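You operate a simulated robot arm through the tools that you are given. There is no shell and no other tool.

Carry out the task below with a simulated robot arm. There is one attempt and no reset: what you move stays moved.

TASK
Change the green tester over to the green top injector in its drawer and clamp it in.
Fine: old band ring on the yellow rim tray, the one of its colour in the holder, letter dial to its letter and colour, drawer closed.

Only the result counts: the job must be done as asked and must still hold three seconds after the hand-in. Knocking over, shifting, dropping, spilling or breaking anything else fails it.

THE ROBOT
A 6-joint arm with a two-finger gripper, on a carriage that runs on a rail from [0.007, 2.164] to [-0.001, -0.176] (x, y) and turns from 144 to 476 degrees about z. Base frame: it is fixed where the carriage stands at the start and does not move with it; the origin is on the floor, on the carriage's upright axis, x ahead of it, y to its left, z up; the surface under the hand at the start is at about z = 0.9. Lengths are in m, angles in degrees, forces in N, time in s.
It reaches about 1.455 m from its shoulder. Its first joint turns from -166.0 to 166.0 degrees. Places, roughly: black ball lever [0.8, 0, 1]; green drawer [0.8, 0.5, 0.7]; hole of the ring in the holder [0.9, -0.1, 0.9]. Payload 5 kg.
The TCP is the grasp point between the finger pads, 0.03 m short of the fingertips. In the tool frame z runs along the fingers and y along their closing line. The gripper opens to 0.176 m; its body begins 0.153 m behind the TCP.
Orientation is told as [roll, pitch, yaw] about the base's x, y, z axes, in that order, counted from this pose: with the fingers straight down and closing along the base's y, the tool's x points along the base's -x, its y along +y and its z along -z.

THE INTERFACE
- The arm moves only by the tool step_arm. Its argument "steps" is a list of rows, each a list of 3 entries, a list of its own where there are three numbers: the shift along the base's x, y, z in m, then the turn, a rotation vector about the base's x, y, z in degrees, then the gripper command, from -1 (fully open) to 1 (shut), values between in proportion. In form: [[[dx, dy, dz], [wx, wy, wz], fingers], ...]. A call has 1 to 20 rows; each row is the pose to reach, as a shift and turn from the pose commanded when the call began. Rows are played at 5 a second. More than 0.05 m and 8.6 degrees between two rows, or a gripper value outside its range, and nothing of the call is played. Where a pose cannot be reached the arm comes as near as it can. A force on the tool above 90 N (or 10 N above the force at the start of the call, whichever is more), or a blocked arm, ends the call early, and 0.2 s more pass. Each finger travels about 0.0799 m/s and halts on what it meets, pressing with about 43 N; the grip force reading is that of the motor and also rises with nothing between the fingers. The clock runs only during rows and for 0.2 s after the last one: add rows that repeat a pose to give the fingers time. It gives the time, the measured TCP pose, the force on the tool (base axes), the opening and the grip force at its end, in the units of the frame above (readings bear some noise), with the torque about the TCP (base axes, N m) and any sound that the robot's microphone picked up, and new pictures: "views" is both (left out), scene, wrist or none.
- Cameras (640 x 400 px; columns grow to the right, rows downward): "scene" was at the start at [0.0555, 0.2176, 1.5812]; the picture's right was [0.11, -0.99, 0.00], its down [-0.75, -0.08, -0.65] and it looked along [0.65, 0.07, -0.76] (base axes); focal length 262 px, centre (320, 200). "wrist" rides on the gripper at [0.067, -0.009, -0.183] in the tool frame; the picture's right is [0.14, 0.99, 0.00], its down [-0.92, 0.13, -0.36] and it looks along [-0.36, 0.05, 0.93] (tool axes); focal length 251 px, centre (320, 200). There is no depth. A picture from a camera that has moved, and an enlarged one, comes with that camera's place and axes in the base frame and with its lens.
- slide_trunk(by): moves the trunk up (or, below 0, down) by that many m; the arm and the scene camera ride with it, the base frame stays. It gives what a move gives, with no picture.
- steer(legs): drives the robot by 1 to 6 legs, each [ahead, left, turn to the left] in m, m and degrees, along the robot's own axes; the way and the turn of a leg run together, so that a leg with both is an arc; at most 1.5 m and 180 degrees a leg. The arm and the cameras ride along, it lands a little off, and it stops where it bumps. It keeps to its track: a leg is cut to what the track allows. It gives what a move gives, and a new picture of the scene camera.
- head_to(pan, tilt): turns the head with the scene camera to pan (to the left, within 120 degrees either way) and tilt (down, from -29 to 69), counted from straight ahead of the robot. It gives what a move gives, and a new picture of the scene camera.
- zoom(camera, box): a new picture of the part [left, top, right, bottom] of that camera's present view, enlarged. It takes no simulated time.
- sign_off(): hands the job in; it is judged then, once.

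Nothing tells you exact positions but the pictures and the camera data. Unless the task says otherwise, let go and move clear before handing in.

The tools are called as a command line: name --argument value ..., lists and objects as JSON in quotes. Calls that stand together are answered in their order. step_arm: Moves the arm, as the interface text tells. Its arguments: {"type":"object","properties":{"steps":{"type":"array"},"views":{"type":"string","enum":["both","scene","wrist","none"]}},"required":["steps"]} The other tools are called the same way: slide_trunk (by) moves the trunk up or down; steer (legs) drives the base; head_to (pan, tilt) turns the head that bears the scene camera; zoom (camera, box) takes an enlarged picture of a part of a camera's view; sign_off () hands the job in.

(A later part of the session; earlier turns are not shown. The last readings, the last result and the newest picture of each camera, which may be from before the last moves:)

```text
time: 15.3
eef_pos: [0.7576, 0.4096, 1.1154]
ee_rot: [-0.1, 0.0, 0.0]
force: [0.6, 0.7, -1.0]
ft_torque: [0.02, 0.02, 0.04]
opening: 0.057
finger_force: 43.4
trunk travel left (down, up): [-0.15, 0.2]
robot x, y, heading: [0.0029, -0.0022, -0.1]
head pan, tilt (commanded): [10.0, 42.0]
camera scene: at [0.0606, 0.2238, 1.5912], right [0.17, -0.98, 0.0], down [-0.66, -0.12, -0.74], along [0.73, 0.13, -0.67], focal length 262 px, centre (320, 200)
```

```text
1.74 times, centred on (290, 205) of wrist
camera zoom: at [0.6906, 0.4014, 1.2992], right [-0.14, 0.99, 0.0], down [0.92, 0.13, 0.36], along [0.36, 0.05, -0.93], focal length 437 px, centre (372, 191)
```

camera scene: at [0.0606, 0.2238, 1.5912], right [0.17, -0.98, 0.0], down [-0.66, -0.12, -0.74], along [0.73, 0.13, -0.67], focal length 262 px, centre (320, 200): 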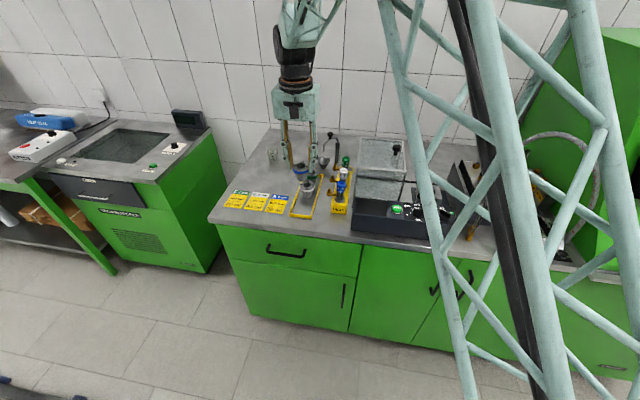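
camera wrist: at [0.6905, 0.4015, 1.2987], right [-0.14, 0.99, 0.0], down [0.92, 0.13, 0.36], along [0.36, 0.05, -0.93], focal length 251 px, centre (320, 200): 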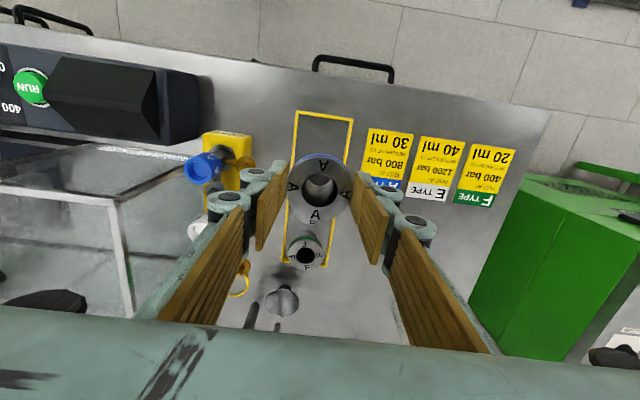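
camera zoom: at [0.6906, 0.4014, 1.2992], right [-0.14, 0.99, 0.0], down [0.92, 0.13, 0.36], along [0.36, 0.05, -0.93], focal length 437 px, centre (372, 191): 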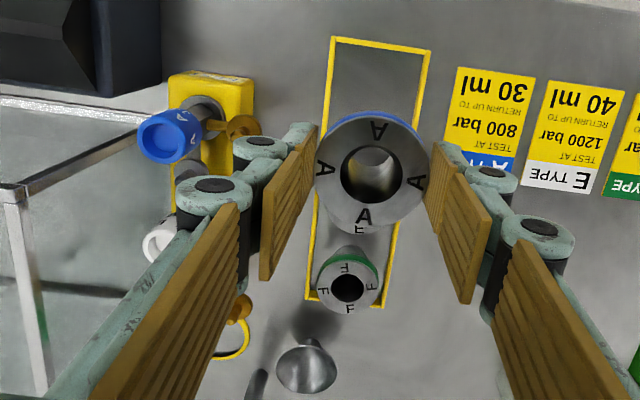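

Position over the free front part of the tray is good (tray spans x 0.705–0.974, y 0.369–0.454). Lowering.

step_arm --steps '[[[-0.004, 0.001, -0.035], [0, 0, 0], 0.6], [[-0.004, 0.001, -0.07], [0, 0, 0], 0.6], [[-0.004, 0.001, -0.1], [0, 0, 0], 0.6], [[-0.004, 0.001, -0.12], [0, 0, 0], 0.6], [[-0.004, 0.001, -0.13], [0, 0, 0], 0.6]]'

zoom --camera "scene" --box '[270, 130, 350, 230]'

zoom --camera "wrist" --box '[220, 110, 420, 310]'

```text
time: 16.5
eef_pos: [0.7535, 0.4106, 0.9838]
ee_rot: [0.1, 0.0, 0.0]
force: [0.4, -0.1, -2.0]
ft_torque: [0.03, -0.02, 0.03]
opening: 0.0572
finger_force: 43.0
trunk travel left (down, up): [-0.15, 0.2]
robot x, y, heading: [0.0022, -0.0015, 0.2]
head pan, tilt (commanded): [10.0, 42.0]
camera scene: at [0.0606, 0.2239, 1.5912], right [0.17, -0.98, 0.0], down [-0.66, -0.12, -0.74], along [0.73, 0.13, -0.67], focal length 262 px, centre (320, 200)
camera wrist: at [0.6866, 0.4018, 1.1685], right [-0.14, 0.99, 0.0], down [0.92, 0.13, 0.36], along [0.36, 0.05, -0.93], focal length 251 px, centre (320, 200)
```

scene: 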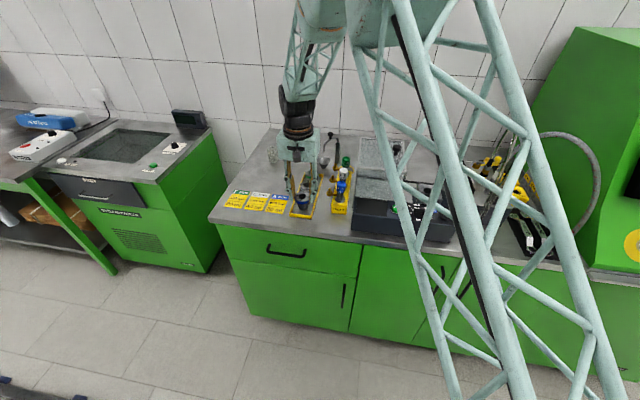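
wrist: 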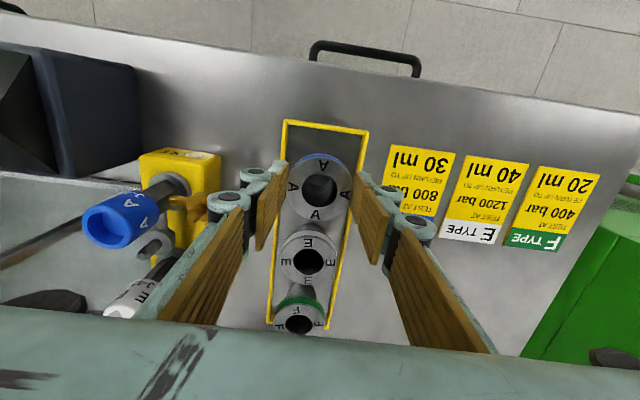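

```text
4.00 times, centred on (310, 180) of scene
camera zoom: at [0.0606, 0.2239, 1.5912], right [0.17, -0.98, 0.0], down [-0.66, -0.12, -0.74], along [0.73, 0.13, -0.67], focal length 1047 px, centre (360, 280)
```

zoom: 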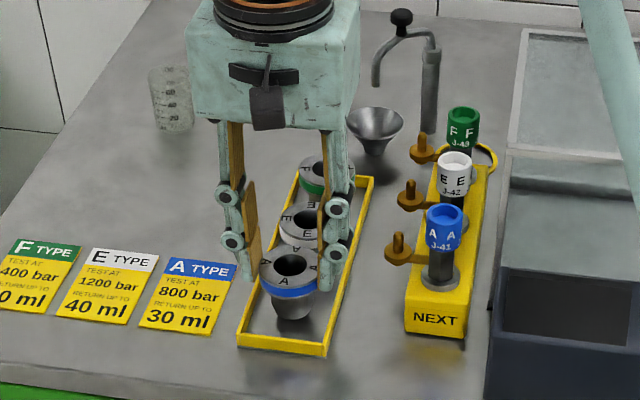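

```text
2.00 times, centred on (320, 210) of wrist
camera zoom: at [0.6866, 0.4018, 1.1685], right [-0.14, 0.99, 0.0], down [0.92, 0.13, 0.36], along [0.36, 0.05, -0.93], focal length 503 px, centre (320, 180)
```

zoom: 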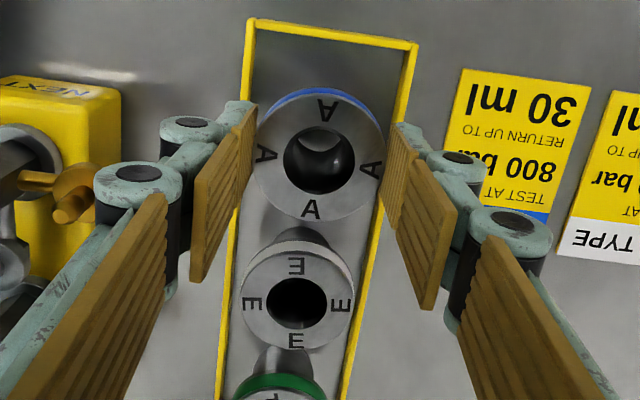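

step_arm --steps '[[[0, 0, -0.003], [0, 0, 0], 0.6], [[0, 0, -0.005], [0, 0, 0], 0.6], [[0, 0, -0.007], [0, 0, 0], 0.6]]' --views "none"

```text
time: 17.3
eef_pos: [0.7533, 0.4108, 0.9783]
ee_rot: [0.1, 0.0, 0.0]
force: [0.5, -0.2, -1.3]
ft_torque: [0.02, 0.0, 0.01]
opening: 0.0571
finger_force: 43.5
trunk travel left (down, up): [-0.15, 0.2]
robot x, y, heading: [0.0039, 0.001, 0.0]
head pan, tilt (commanded): [10.0, 42.0]
```

step_arm --steps '[[[0, 0, -0.001], [0, 0, 0], 0.6], [[0, 0, -0.002], [0, 0, 0], 0.6]]' --views "none"

```text
time: 17.9
eef_pos: [0.7544, 0.4113, 0.9764]
ee_rot: [0.0, 0.0, -0.1]
force: [0.3, 0.3, -1.9]
ft_torque: [0.01, 0.02, 0.02]
opening: 0.0568
finger_force: 42.8
trunk travel left (down, up): [-0.15, 0.2]
robot x, y, heading: [-0.0003, 0.0018, 0.2]
head pan, tilt (commanded): [10.0, 42.0]
```

step_arm --steps '[[[0, 0, -0.001], [0, 0, 0], 0.6], [[0, 0, -0.002], [0, 0, 0], 0.6]]' --views "none"

```text
time: 18.5
eef_pos: [0.7533, 0.4107, 0.9742]
ee_rot: [0.1, 0.0, 0.0]
force: [0.4, 0.9, 0.4]
ft_torque: [0.04, 0.04, -0.01]
opening: 0.0569
finger_force: 43.2
trunk travel left (down, up): [-0.15, 0.2]
robot x, y, heading: [-0.0031, 0.0014, -0.1]
head pan, tilt (commanded): [10.0, 42.0]
```

step_arm --steps '[[[0, 0, -0.0005], [0, 0, 0], 0.6], [[0, 0, -0.001], [0, 0, 0], 0.6]]'

zoom --camera "scene" --box '[270, 130, 350, 230]'

```text
time: 19.1
eef_pos: [0.7542, 0.4108, 0.9737]
ee_rot: [0.1, -0.2, 0.0]
force: [-2.2, -1.2, 11.5]
ft_torque: [-0.14, 0.2, 0.03]
opening: 0.0572
finger_force: 42.9
trunk travel left (down, up): [-0.15, 0.2]
robot x, y, heading: [-0.0023, 0.0012, 0.3]
head pan, tilt (commanded): [10.0, 42.0]
camera scene: at [0.0599, 0.2234, 1.5915], right [0.17, -0.98, 0.0], down [-0.66, -0.12, -0.74], along [0.73, 0.13, -0.67], focal length 262 px, centre (320, 200)
camera wrist: at [0.6866, 0.4018, 1.1585], right [-0.14, 0.99, 0.0], down [0.92, 0.13, 0.36], along [0.36, 0.05, -0.93], focal length 251 px, centre (320, 200)
```

scene: 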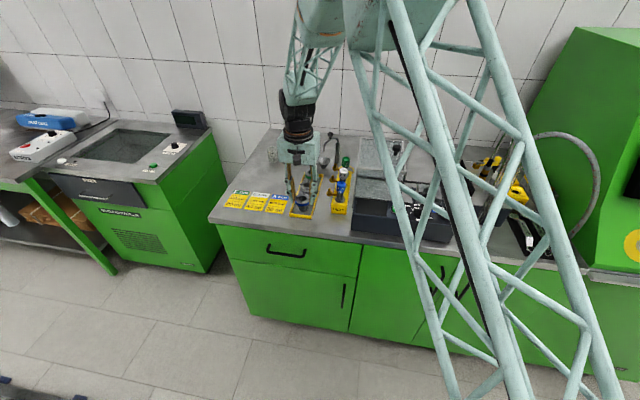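
wrist: 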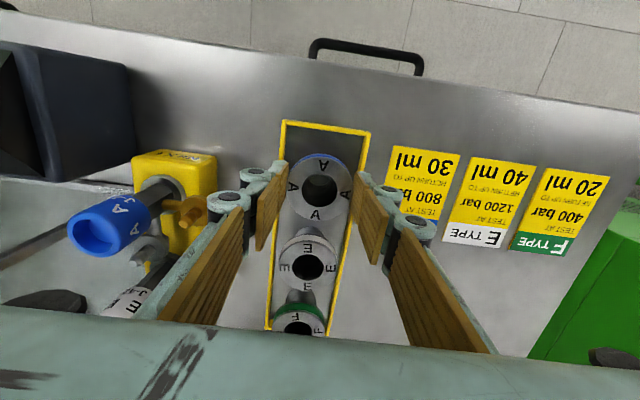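

```text
4.00 times, centred on (310, 180) of scene
camera zoom: at [0.0599, 0.2234, 1.5915], right [0.17, -0.98, 0.0], down [-0.66, -0.12, -0.74], along [0.73, 0.13, -0.67], focal length 1047 px, centre (360, 280)
```

zoom: 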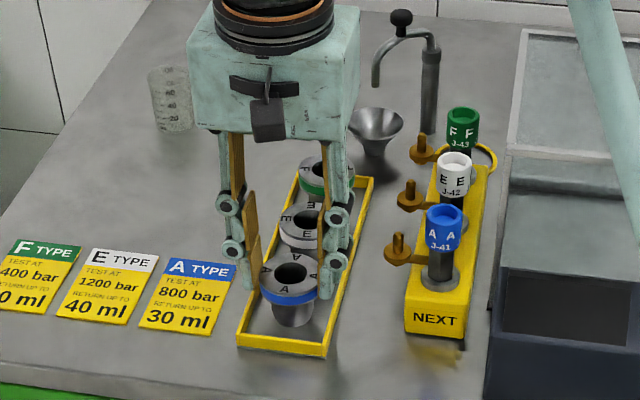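

The ring is standing on the tray floor (contact felt). Releasing and rising.

step_arm --steps '[[[0, 0, 0.0005], [0, 0, 0], 0.34], [[0, 0, 0.0005], [0, 0, 0], 0.25], [[0, 0, 0.0005], [0, 0, 0], 0.1], [[0, 0, 0.0005], [0, 0, 0], 0.05], [[0, 0, 0.02], [0, 0, 0], 0.05], [[0, 0, 0.06], [0, 0, 0], 0.05], [[0, 0, 0.1], [0, 0, 0], 0.05], [[0, 0, 0.14], [0, 0, 0], 0.05]]'

zoom --camera "scene" --box '[270, 130, 350, 230]'

zoom --camera "wrist" --box '[220, 80, 420, 310]'

```text
time: 20.9
eef_pos: [0.753, 0.4131, 1.113]
ee_rot: [0.0, 0.0, 0.0]
force: [0.5, -0.9, 0.2]
ft_torque: [-0.03, 0.06, -0.03]
opening: 0.0837
finger_force: 0.1
trunk travel left (down, up): [-0.15, 0.2]
robot x, y, heading: [-0.0053, -0.0012, -0.1]
head pan, tilt (commanded): [10.0, 42.0]
camera scene: at [0.0607, 0.2238, 1.5913], right [0.17, -0.98, 0.0], down [-0.66, -0.12, -0.74], along [0.73, 0.13, -0.67], focal length 262 px, centre (320, 200)
camera wrist: at [0.6865, 0.402, 1.2975], right [-0.14, 0.99, 0.0], down [0.92, 0.13, 0.36], along [0.36, 0.05, -0.93], focal length 251 px, centre (320, 200)
```

scene: 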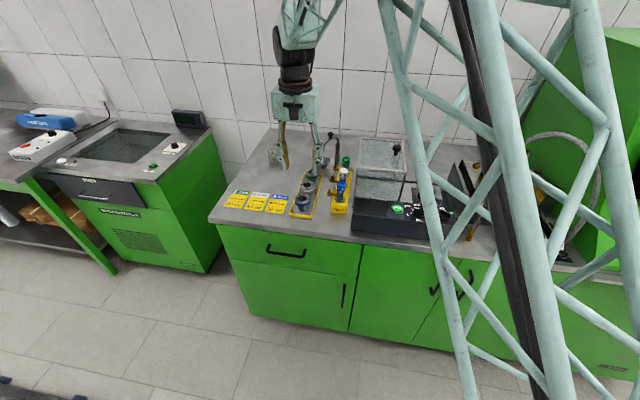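
wrist: 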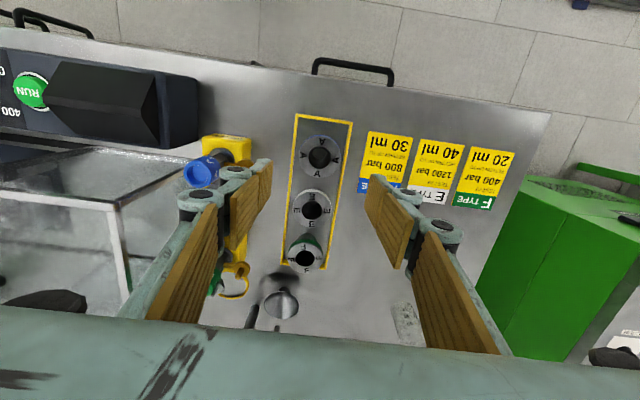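

```text
4.00 times, centred on (310, 180) of scene
camera zoom: at [0.0607, 0.2238, 1.5913], right [0.17, -0.98, 0.0], down [-0.66, -0.12, -0.74], along [0.73, 0.13, -0.67], focal length 1047 px, centre (360, 280)
```

zoom: 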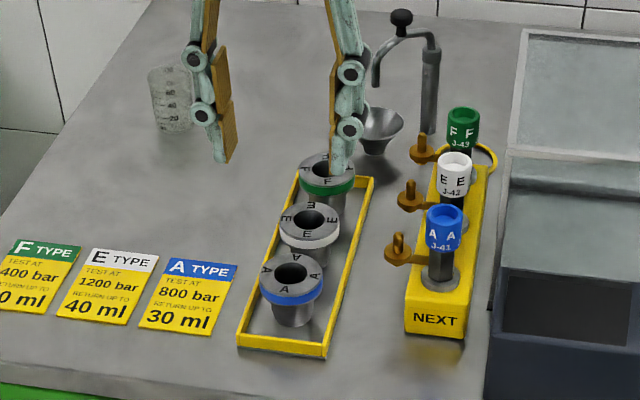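

```text
1.74 times, centred on (320, 195) of wrist
camera zoom: at [0.6865, 0.402, 1.2975], right [-0.14, 0.99, 0.0], down [0.92, 0.13, 0.36], along [0.36, 0.05, -0.93], focal length 437 px, centre (320, 209)
```

zoom: 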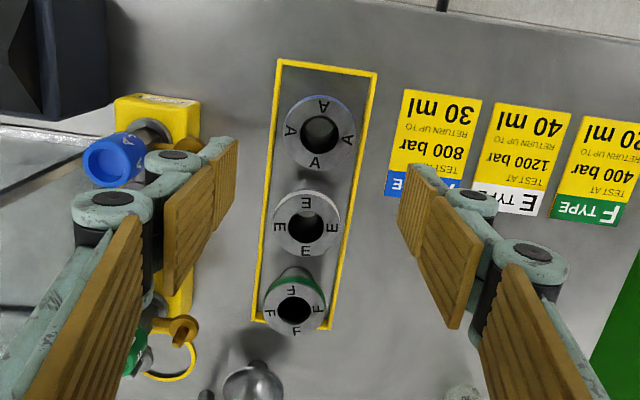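

The A ring stands cleanly in the tray. Now to the F (green) ring at [0.917, 0.410].

step_arm --steps '[[[0.04, 0, 0], [0, 0, 0], 0.03], [[0.08, 0, 0], [0, 0, 0], 0.03], [[0.12, 0, 0], [0, 0, 0], 0.03], [[0.15, -0.0005, 0], [0, 0, 0], 0.03], [[0.164, -0.0005, -0.01], [0, 0, 0], 0.03], [[0.164, -0.0005, -0.04], [0, 0, 0], 0.03], [[0.164, -0.0005, -0.07], [0, 0, 0], 0.03], [[0.164, -0.0005, -0.08], [0, 0, 0], 0.03]]'

zoom --camera "wrist" --box '[220, 80, 420, 270]'

zoom --camera "scene" --box '[270, 120, 370, 230]'

```text
time: 22.7
eef_pos: [0.9165, 0.4107, 1.0326]
ee_rot: [0.0, 0.1, 0.0]
force: [0.4, -0.2, -0.3]
ft_torque: [-0.01, 0.05, -0.02]
opening: 0.0853
finger_force: 0.1
trunk travel left (down, up): [-0.15, 0.2]
robot x, y, heading: [-0.0015, -0.0035, -0.0]
head pan, tilt (commanded): [10.0, 42.0]
camera scene: at [0.0608, 0.2239, 1.5913], right [0.17, -0.98, 0.0], down [-0.66, -0.12, -0.74], along [0.73, 0.13, -0.67], focal length 262 px, centre (320, 200)
camera wrist: at [0.8509, 0.4013, 1.2172], right [-0.14, 0.99, 0.0], down [0.92, 0.13, 0.36], along [0.36, 0.05, -0.93], focal length 251 px, centre (320, 200)
```

scene: 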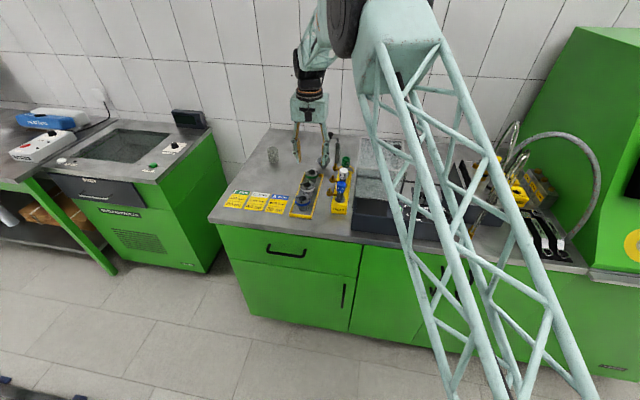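
wrist: 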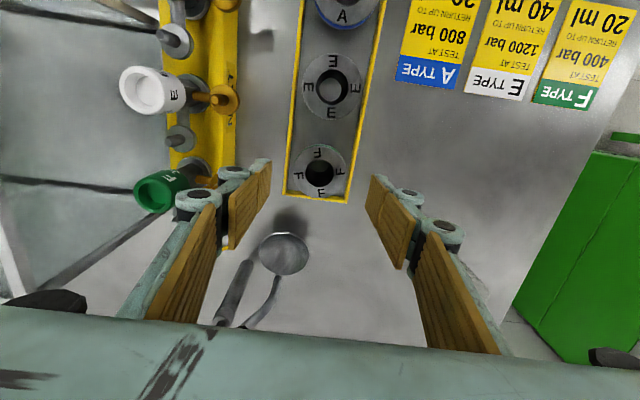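

```text
2.11 times, centred on (320, 175) of wrist
camera zoom: at [0.8509, 0.4013, 1.2172], right [-0.14, 0.99, 0.0], down [0.92, 0.13, 0.36], along [0.36, 0.05, -0.93], focal length 529 px, centre (320, 253)
```

zoom: 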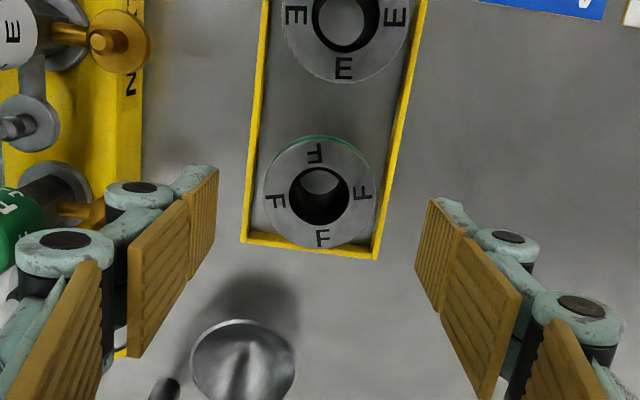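

```text
3.64 times, centred on (320, 175) of scene
camera zoom: at [0.0608, 0.2239, 1.5913], right [0.17, -0.98, 0.0], down [-0.66, -0.12, -0.74], along [0.73, 0.13, -0.67], focal length 952 px, centre (320, 291)
```

zoom: 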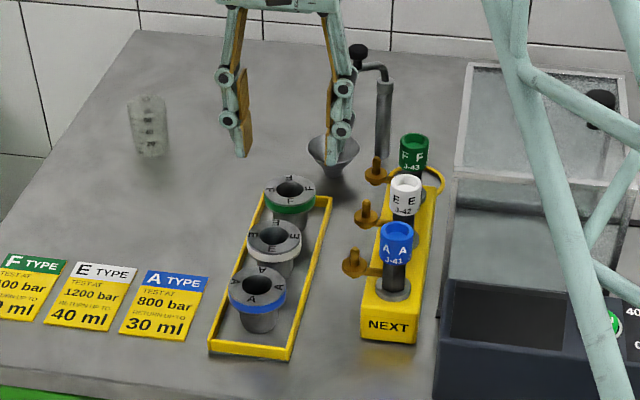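

F ring centre at [0.918, 0.411]; a brass tap of the stand is near, so I narrow the fingers to about 72 mm before descending.

step_arm --steps '[[[0.001, 0, 0], [0, 0, 0], 0.18], [[0.001, 0, -0.02], [0, 0, 0], 0.18], [[0.001, 0, -0.04], [0, 0, 0], 0.18], [[0.001, 0, -0.052], [0, 0, 0], 0.18], [[0.001, 0, -0.057], [0, 0, 0], 0.18]]'

zoom --camera "wrist" --box '[220, 110, 420, 270]'

zoom --camera "scene" --box '[270, 120, 370, 230]'

```text
time: 23.9
eef_pos: [0.9189, 0.4104, 0.9778]
ee_rot: [0.1, 0.0, -0.1]
force: [-1.2, 0.0, 0.3]
ft_torque: [-0.01, 0.02, 0.02]
opening: 0.072
finger_force: 0.1
trunk travel left (down, up): [-0.15, 0.2]
robot x, y, heading: [0.0014, 0.0023, 0.3]
head pan, tilt (commanded): [10.0, 42.0]
camera scene: at [0.0604, 0.2238, 1.5913], right [0.17, -0.98, 0.0], down [-0.66, -0.12, -0.74], along [0.73, 0.13, -0.67], focal length 262 px, centre (320, 200)
camera wrist: at [0.8518, 0.4007, 1.1605], right [-0.14, 0.99, 0.0], down [0.92, 0.13, 0.36], along [0.36, 0.05, -0.93], focal length 251 px, centre (320, 200)
```

scene: 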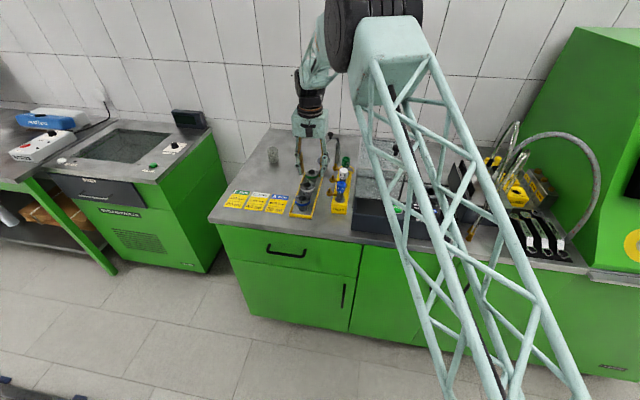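
wrist: 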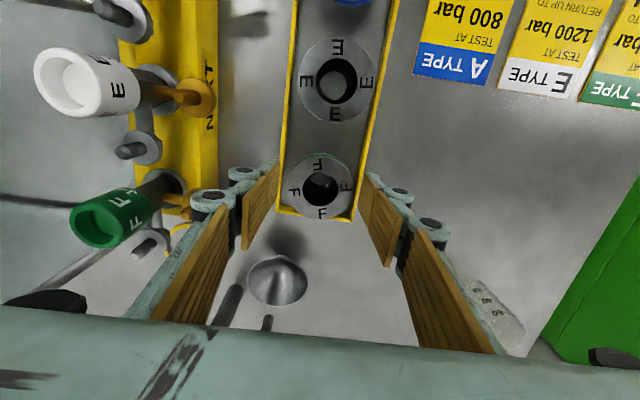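

```text
2.50 times, centred on (320, 190) of wrist
camera zoom: at [0.8518, 0.4007, 1.1605], right [-0.14, 0.99, 0.0], down [0.92, 0.13, 0.36], along [0.36, 0.05, -0.93], focal length 629 px, centre (320, 225)
```

zoom: 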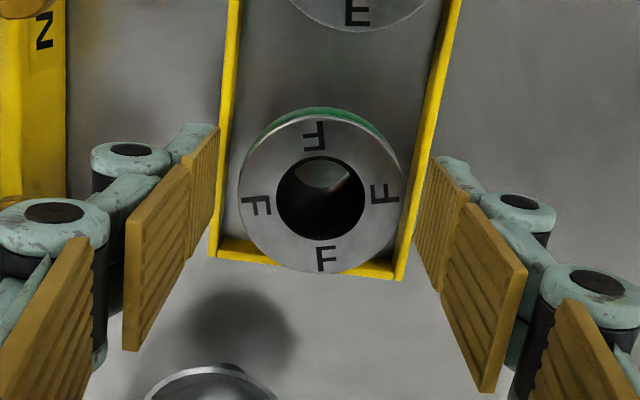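

```text
3.64 times, centred on (320, 175) of scene
camera zoom: at [0.0604, 0.2238, 1.5913], right [0.17, -0.98, 0.0], down [-0.66, -0.12, -0.74], along [0.73, 0.13, -0.67], focal length 952 px, centre (320, 291)
```

zoom: 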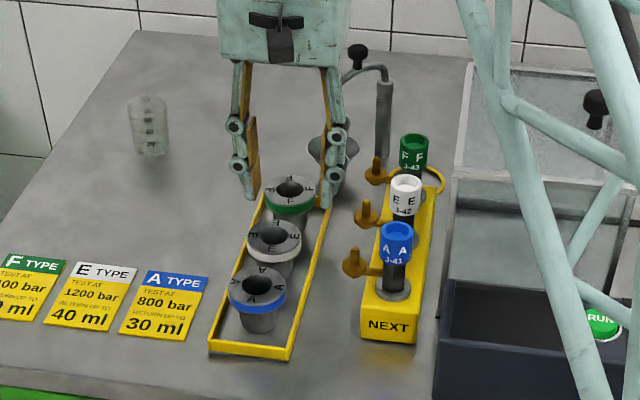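

step_arm --steps '[[[-0.0005, 0, -0.003], [0, 0, 0], 0.18], [[-0.0005, 0, -0.003], [0, 0, 0], 0.4], [[-0.0005, 0, -0.003], [0, 0, 0], 0.6], [[-0.0005, 0, -0.003], [0, 0, 0], 0.6], [[-0.0005, 0, -0.003], [0, 0, 0], 0.6]]' --views "wrist"

```text
time: 25.1
eef_pos: [0.9185, 0.4107, 0.9738]
ee_rot: [0.0, 0.0, -0.1]
force: [-0.4, -0.2, -0.3]
ft_torque: [0.03, 0.02, 0.01]
opening: 0.0552
finger_force: 42.7
trunk travel left (down, up): [-0.15, 0.2]
robot x, y, heading: [0.0019, -0.0011, -0.2]
head pan, tilt (commanded): [10.0, 42.0]
camera wrist: at [0.8515, 0.4009, 1.1573], right [-0.14, 0.99, 0.0], down [0.92, 0.13, 0.36], along [0.36, 0.05, -0.93], focal length 251 px, centre (320, 200)
```

wrist: 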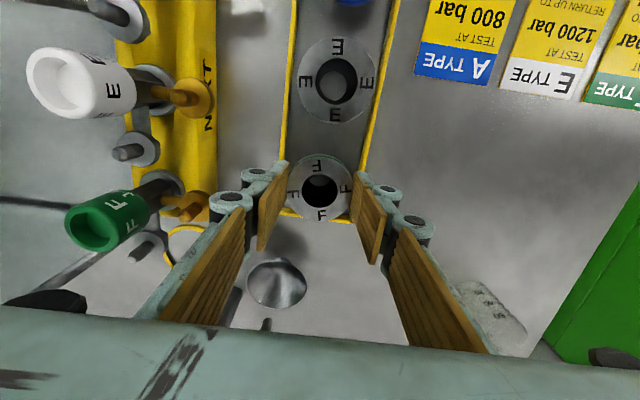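

Gripped (F ring is 55 mm wide). Lifting straight up and carrying it over to the holder.

step_arm --steps '[[[0, 0, 0.01], [0, 0, 0], 0.6], [[0, 0, 0.03], [0, 0, 0], 0.6], [[0, 0, 0.07], [0, 0, 0], 0.6], [[0, 0, 0.11], [0, 0, 0], 0.6], [[0, 0, 0.15], [0, 0, 0], 0.6], [[0, 0, 0.19], [0, 0, 0], 0.6], [[0, 0, 0.23], [0, 0, 0], 0.6], [[0, 0, 0.27], [0, 0, 0], 0.6], [[0, 0, 0.3], [0, 0, 0], 0.6]]'

zoom --camera "scene" --box '[260, 70, 380, 230]'

```text
time: 27.1
eef_pos: [0.9189, 0.4109, 1.2741]
ee_rot: [0.0, 0.1, 0.1]
force: [0.4, 0.5, -1.2]
ft_torque: [-0.02, 0.0, 0.04]
opening: 0.0553
finger_force: 42.8
trunk travel left (down, up): [-0.15, 0.2]
robot x, y, heading: [-0.0017, 0.002, 0.2]
head pan, tilt (commanded): [10.0, 42.0]
camera scene: at [0.0605, 0.2238, 1.5913], right [0.17, -0.98, 0.0], down [-0.66, -0.12, -0.74], along [0.73, 0.13, -0.67], focal length 262 px, centre (320, 200)
camera wrist: at [0.8512, 0.4015, 1.4578], right [-0.14, 0.99, 0.0], down [0.92, 0.13, 0.36], along [0.36, 0.05, -0.93], focal length 251 px, centre (320, 200)
```

scene: 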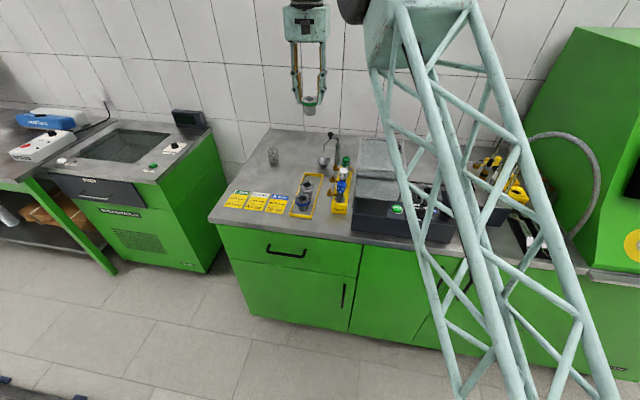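
wrist: 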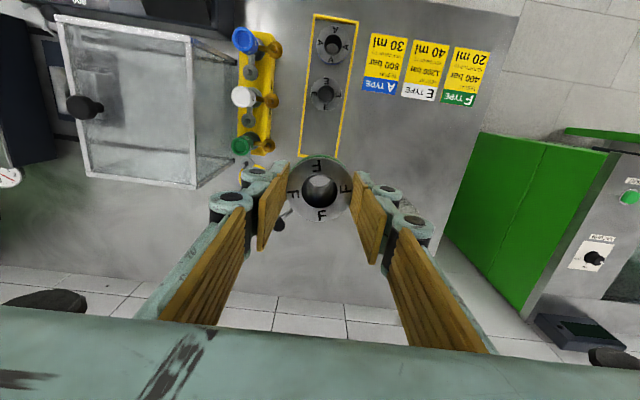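

```text
2.50 times, centred on (320, 150) of scene
camera zoom: at [0.0605, 0.2238, 1.5913], right [0.17, -0.98, 0.0], down [-0.66, -0.12, -0.74], along [0.73, 0.13, -0.67], focal length 655 px, centre (320, 325)
```

zoom: 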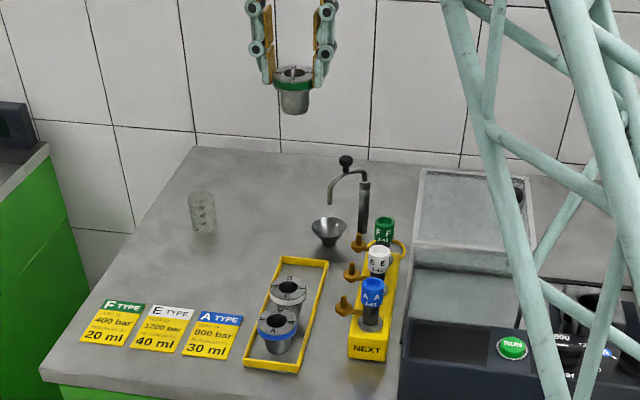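

zoom --camera "wrist" --box '[260, 90, 380, 230]'

step_arm --steps '[[[0, -0.04, 0], [0, 0, 0], 0.6], [[0, -0.08, 0], [0, 0, 0], 0.6], [[0, -0.12, 0], [0, 0, 0], 0.6], [[0, -0.16, 0], [0, 0, 0], 0.6], [[-0.005, -0.2, 0], [0, 0, 0], 0.6], [[-0.01, -0.24, 0], [0, 0, 0], 0.6], [[-0.015, -0.28, 0], [0, 0, 0], 0.6], [[-0.018, -0.32, 0], [0, 0, 0], 0.6], [[-0.021, -0.36, 0], [0, 0, 0], 0.6], [[-0.021, -0.4, 0], [0, 0, 0], 0.6], [[-0.021, -0.44, 0], [0, 0, 0], 0.6], [[-0.021, -0.4704, 0], [0, 0, 0], 0.6], [[-0.021, -0.4704, -0.03], [0, 0, 0], 0.6], [[-0.021, -0.4704, -0.07], [0, 0, 0], 0.6], [[-0.021, -0.4704, -0.11], [0, 0, 0], 0.6], [[-0.021, -0.4704, -0.15], [0, 0, 0], 0.6], [[-0.021, -0.4704, -0.19], [0, 0, 0], 0.6]]'

head_to --pan -14 --tilt 42

```text
2.86 times, centred on (320, 160) of wrist
camera zoom: at [0.8512, 0.4015, 1.4578], right [-0.14, 0.99, 0.0], down [0.92, 0.13, 0.36], along [0.36, 0.05, -0.93], focal length 718 px, centre (320, 314)
```

zoom: 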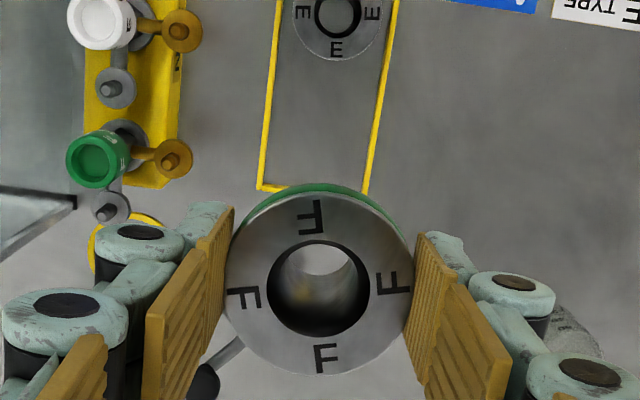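

```text
time: 30.7
eef_pos: [0.8967, -0.0606, 1.0845]
ee_rot: [0.1, 0.0, 0.0]
force: [0.9, -0.2, -2.3]
ft_torque: [0.02, -0.06, -0.02]
opening: 0.0553
finger_force: 43.4
trunk travel left (down, up): [-0.15, 0.2]
robot x, y, heading: [-0.0002, 0.0028, 0.2]
head pan, tilt (commanded): [10.0, 42.0]
camera scene: at [0.0603, 0.2238, 1.5912], right [0.17, -0.98, 0.0], down [-0.66, -0.12, -0.74], along [0.73, 0.13, -0.67], focal length 262 px, centre (320, 200)
camera wrist: at [0.8298, -0.07, 1.2678], right [-0.14, 0.99, 0.0], down [0.92, 0.13, 0.36], along [0.36, 0.05, -0.93], focal length 251 px, centre (320, 200)
```

scene: 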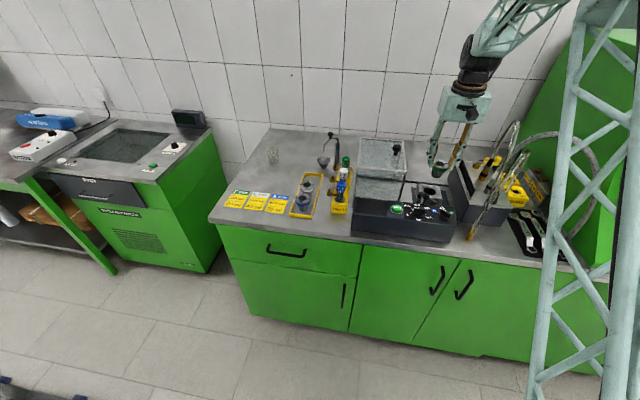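
wrist: 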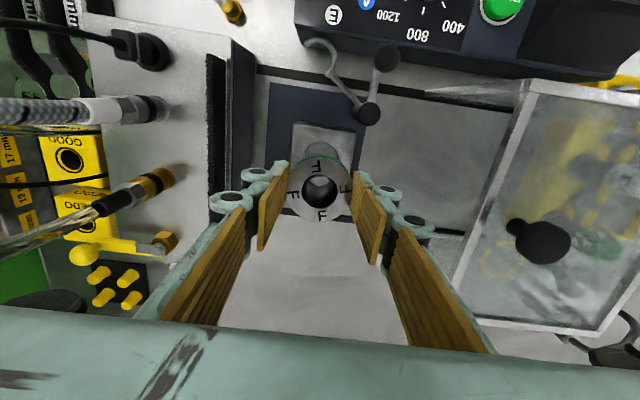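

```text
time: 31.6
eef_pos: [0.8962, -0.0613, 1.0839]
ee_rot: [0.0, 0.0, 0.0]
force: [0.3, -0.2, -1.6]
ft_torque: [-0.02, 0.02, 0.0]
opening: 0.0551
finger_force: 43.4
trunk travel left (down, up): [-0.15, 0.2]
robot x, y, heading: [-0.0022, 0.0001, 0.0]
head pan, tilt (commanded): [-14.0, 42.0]
camera scene: at [0.0594, 0.1891, 1.5912], right [-0.24, -0.97, 0.0], down [-0.65, 0.16, -0.74], along [0.72, -0.18, -0.67], focal length 262 px, centre (320, 200)
```

scene: 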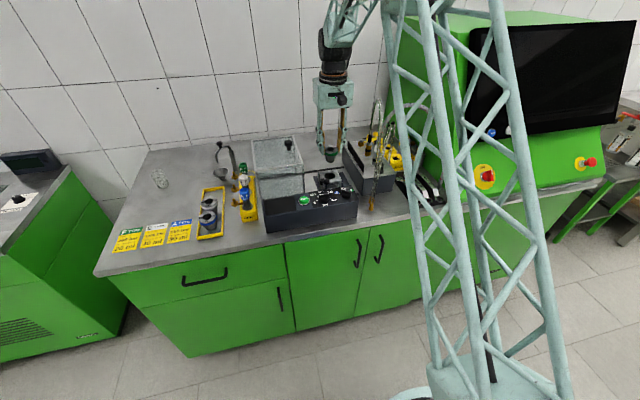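

Over the holder with the F ring. Fine-adjusting laterally and lowering to just above the hole.

step_arm --steps '[[[0, 0.001, -0.02], [0, 0, 0], 0.6], [[0, 0.001, -0.04], [0, 0, 0], 0.6], [[0, 0.001, -0.058], [0, 0, 0], 0.6]]'

zoom --camera "wrist" --box '[240, 90, 400, 230]'

zoom --camera "scene" --box '[290, 110, 380, 220]'

```text
time: 32.4
eef_pos: [0.8969, -0.0602, 1.0247]
ee_rot: [0.1, -0.1, 0.0]
force: [-1.0, -0.2, -2.0]
ft_torque: [-0.01, -0.07, -0.02]
opening: 0.055
finger_force: 43.1
trunk travel left (down, up): [-0.15, 0.2]
robot x, y, heading: [0.0, 0.0001, 0.5]
head pan, tilt (commanded): [-14.0, 42.0]
camera scene: at [0.0592, 0.1891, 1.5912], right [-0.24, -0.97, 0.0], down [-0.65, 0.16, -0.74], along [0.72, -0.18, -0.67], focal length 262 px, centre (320, 200)
camera wrist: at [0.8304, -0.0688, 1.2091], right [-0.14, 0.99, 0.0], down [0.92, 0.13, 0.36], along [0.36, 0.05, -0.93], focal length 251 px, centre (320, 200)
```

scene: 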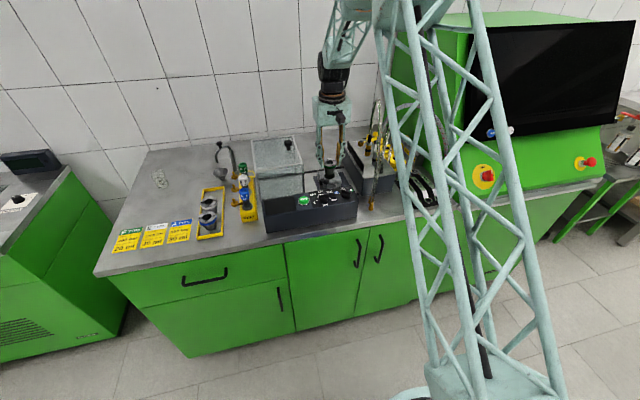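
wrist: 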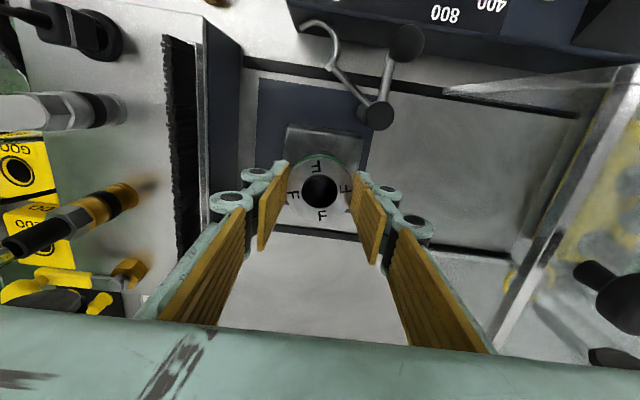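

```text
2.86 times, centred on (320, 160) of wrist
camera zoom: at [0.8304, -0.0688, 1.2091], right [-0.14, 0.99, 0.0], down [0.92, 0.13, 0.36], along [0.36, 0.05, -0.93], focal length 718 px, centre (320, 314)
```

zoom: 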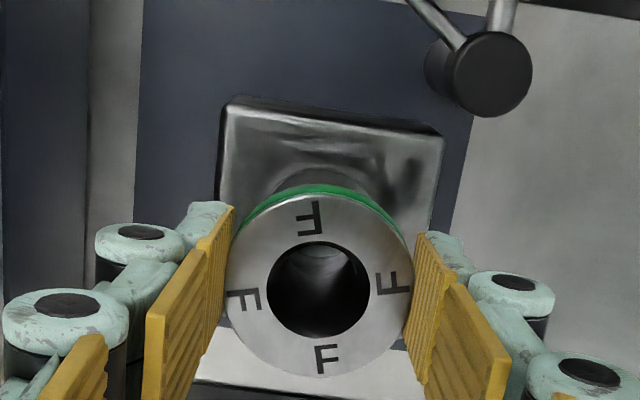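

```text
3.64 times, centred on (335, 165) of scene
camera zoom: at [0.0592, 0.1891, 1.5912], right [-0.24, -0.97, 0.0], down [-0.65, 0.16, -0.74], along [0.72, -0.18, -0.67], focal length 952 px, centre (266, 327)
```

zoom: 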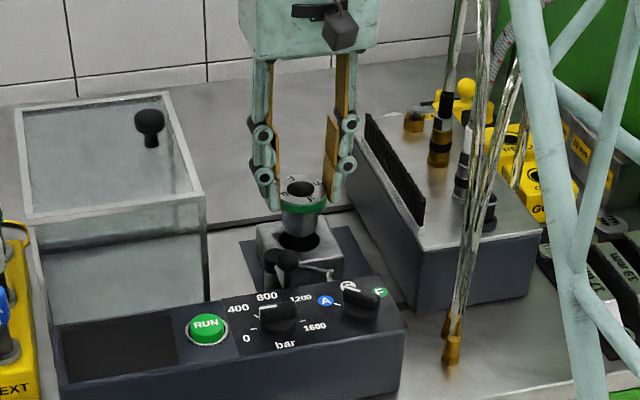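

Aligned with the hole. Inserting gently.

step_arm --steps '[[[0, 0, -0.01], [0, 0, 0], 0.6], [[0, 0, -0.02], [0, 0, 0], 0.6], [[0, 0, -0.03], [0, 0, 0], 0.6], [[0, 0, -0.038], [0, 0, 0], 0.6]]' --views "none"

```text
time: 33.4
eef_pos: [0.897, -0.0592, 0.9858]
ee_rot: [0.0, 0.0, -0.1]
force: [0.6, -0.4, -1.3]
ft_torque: [0.0, -0.01, -0.02]
opening: 0.055
finger_force: 43.2
trunk travel left (down, up): [-0.15, 0.2]
robot x, y, heading: [0.0015, -0.0018, 0.3]
head pan, tilt (commanded): [-14.0, 42.0]
```

step_arm --steps '[[[0, 0, -0.004], [0, 0, 0], 0.6], [[0, 0, -0.007], [0, 0, 0], 0.6], [[0, 0, -0.009], [0, 0, 0], 0.6]]' --views "none"

```text
time: 34.2
eef_pos: [0.8979, -0.0605, 0.9773]
ee_rot: [0.0, 0.0, 0.0]
force: [0.0, 0.6, -2.2]
ft_torque: [0.0, 0.04, -0.02]
opening: 0.0547
finger_force: 42.5
trunk travel left (down, up): [-0.15, 0.2]
robot x, y, heading: [0.0009, 0.0028, 0.3]
head pan, tilt (commanded): [-14.0, 42.0]
```

step_arm --steps '[[[0, 0, -0.001], [0, 0, 0], 0.6], [[0, 0, -0.002], [0, 0, 0], 0.6]]' --views "none"

```text
time: 34.8
eef_pos: [0.8967, -0.0583, 0.9749]
ee_rot: [0.1, 0.0, 0.0]
force: [-0.8, 0.1, -2.3]
ft_torque: [-0.02, 0.02, 0.01]
opening: 0.0551
finger_force: 42.7
trunk travel left (down, up): [-0.15, 0.2]
robot x, y, heading: [0.0008, -0.0019, -0.1]
head pan, tilt (commanded): [-14.0, 42.0]
```

step_arm --steps '[[[0, 0, -0.001], [0, 0, 0], 0.6], [[0, 0, -0.002], [0, 0, 0], 0.6]]' --views "none"

```text
time: 35.4
eef_pos: [0.8969, -0.0585, 0.9733]
ee_rot: [0.0, 0.0, -0.1]
force: [0.1, -1.0, -1.7]
ft_torque: [-0.02, -0.03, -0.04]
opening: 0.0549
finger_force: 42.8
trunk travel left (down, up): [-0.15, 0.2]
robot x, y, heading: [0.0035, 0.0007, -0.2]
head pan, tilt (commanded): [-14.0, 42.0]
```

step_arm --steps '[[[0, 0, -0.0005], [0, 0, 0], 0.6], [[0, 0, -0.001], [0, 0, 0], 0.6]]'

zoom --camera "wrist" --box '[240, 90, 400, 230]'

zoom --camera "scene" --box '[300, 130, 370, 210]'

```text
time: 36.0
eef_pos: [0.8973, -0.0606, 0.9748]
ee_rot: [0.0, -0.1, 0.0]
force: [-0.1, 0.4, 7.5]
ft_torque: [-0.11, 0.18, -0.05]
opening: 0.0549
finger_force: 42.7
trunk travel left (down, up): [-0.15, 0.2]
robot x, y, heading: [0.0014, 0.0012, -0.2]
head pan, tilt (commanded): [-14.0, 42.0]
camera scene: at [0.0588, 0.1891, 1.5914], right [-0.24, -0.97, 0.0], down [-0.65, 0.16, -0.74], along [0.72, -0.18, -0.67], focal length 262 px, centre (320, 200)
camera wrist: at [0.8303, -0.0684, 1.1583], right [-0.14, 0.99, 0.0], down [0.92, 0.13, 0.36], along [0.36, 0.05, -0.93], focal length 251 px, centre (320, 200)
```

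scene: 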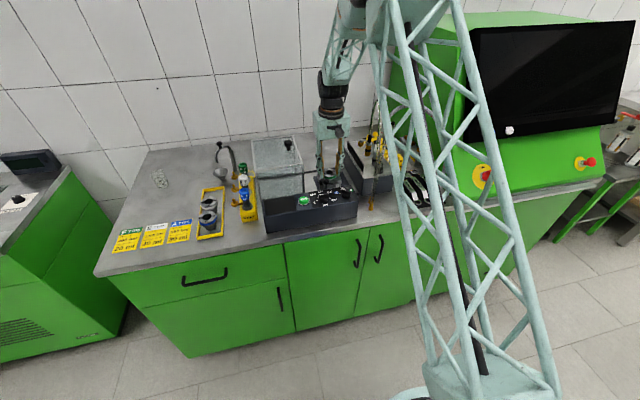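
wrist: 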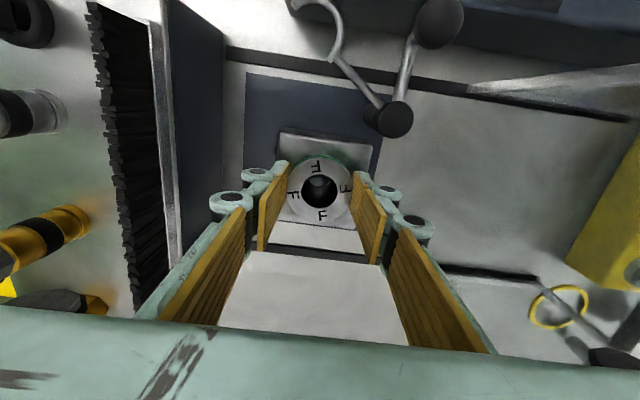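

```text
2.86 times, centred on (320, 160) of wrist
camera zoom: at [0.8303, -0.0684, 1.1583], right [-0.14, 0.99, 0.0], down [0.92, 0.13, 0.36], along [0.36, 0.05, -0.93], focal length 718 px, centre (320, 314)
```

zoom: 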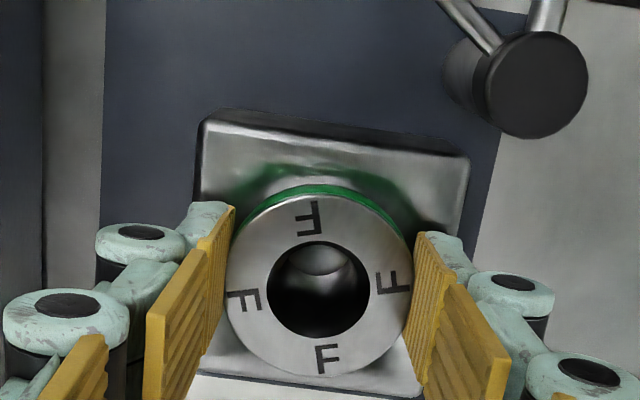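

```text
5.00 times, centred on (335, 170) of scene
camera zoom: at [0.0588, 0.1891, 1.5914], right [-0.24, -0.97, 0.0], down [-0.65, 0.16, -0.74], along [0.72, -0.18, -0.67], focal length 1309 px, centre (245, 350)
```

zoom: 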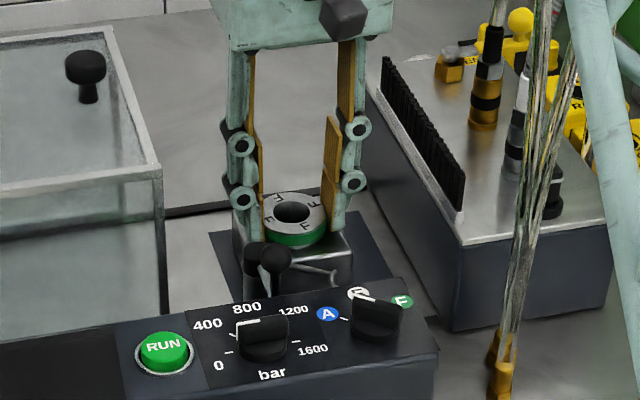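

The F ring is seated (contact at the expected height). Releasing and rising.

step_arm --steps '[[[0, 0, 0.0005], [0, 0, 0], 0.36], [[0, 0, 0.0005], [0, 0, 0], 0.25], [[0, 0, 0.001], [0, 0, 0], 0.1], [[0, 0, 0.001], [0, 0, 0], 0.05], [[0, 0, 0.02], [0, 0, 0], 0.05], [[0, 0, 0.06], [0, 0, 0], 0.05], [[0, 0, 0.1], [0, 0, 0], 0.05], [[0, 0, 0.15], [0, 0, 0], 0.05], [[0, 0, 0.2], [0, 0, 0], 0.05], [[0, 0, 0.25], [0, 0, 0], 0.05]]'

zoom --camera "wrist" --box '[240, 50, 400, 190]'

zoom --camera "scene" --box '[280, 130, 390, 230]'

```text
time: 38.2
eef_pos: [0.8971, -0.0583, 1.226]
ee_rot: [0.0, 0.0, 0.1]
force: [-0.6, 0.5, 0.0]
ft_torque: [0.0, -0.02, 0.01]
opening: 0.0835
finger_force: 0.0
trunk travel left (down, up): [-0.15, 0.2]
robot x, y, heading: [-0.0021, -0.0023, 0.0]
head pan, tilt (commanded): [-14.0, 42.0]
camera scene: at [0.0591, 0.1891, 1.5913], right [-0.24, -0.97, 0.0], down [-0.65, 0.16, -0.74], along [0.72, -0.18, -0.67], focal length 262 px, centre (320, 200)
camera wrist: at [0.8304, -0.0677, 1.4093], right [-0.14, 0.99, 0.0], down [0.92, 0.13, 0.36], along [0.36, 0.05, -0.93], focal length 251 px, centre (320, 200)
```

scene: 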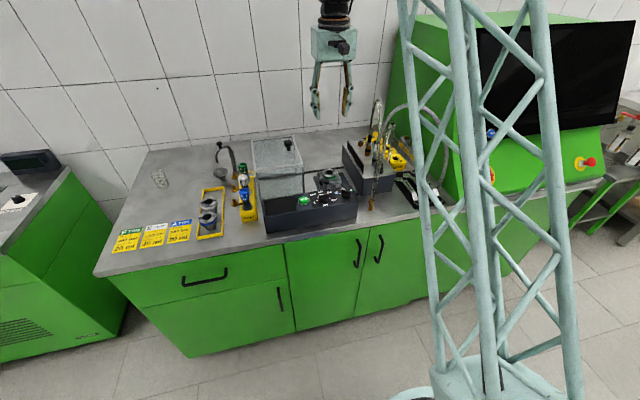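
wrist: 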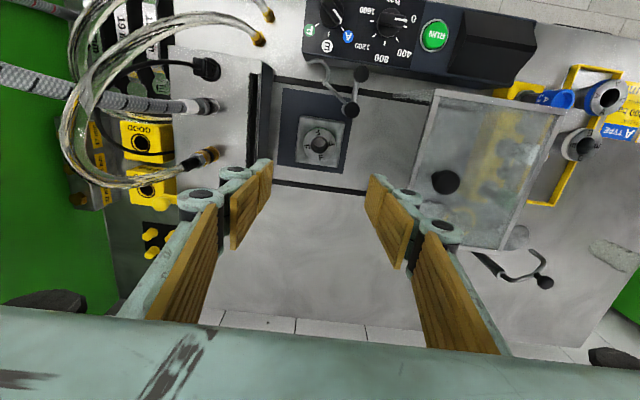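

```text
2.86 times, centred on (320, 120) of wrist
camera zoom: at [0.8304, -0.0677, 1.4093], right [-0.14, 0.99, 0.0], down [0.92, 0.13, 0.36], along [0.36, 0.05, -0.93], focal length 718 px, centre (320, 429)
```

zoom: 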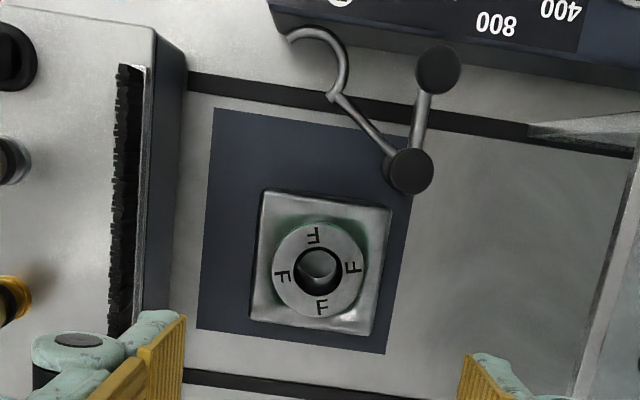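

```text
4.00 times, centred on (335, 180) of scene
camera zoom: at [0.0591, 0.1891, 1.5913], right [-0.24, -0.97, 0.0], down [-0.65, 0.16, -0.74], along [0.72, -0.18, -0.67], focal length 1047 px, centre (260, 280)
```

zoom: 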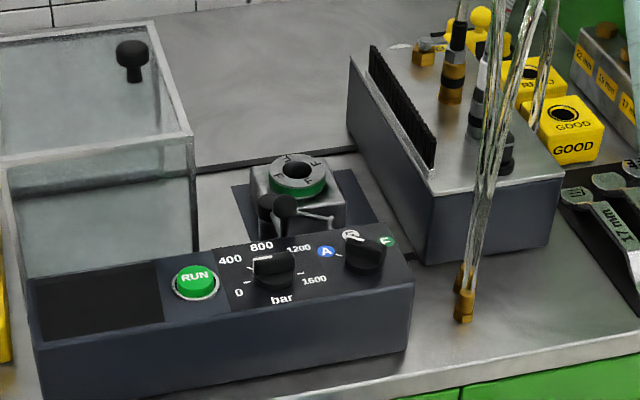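

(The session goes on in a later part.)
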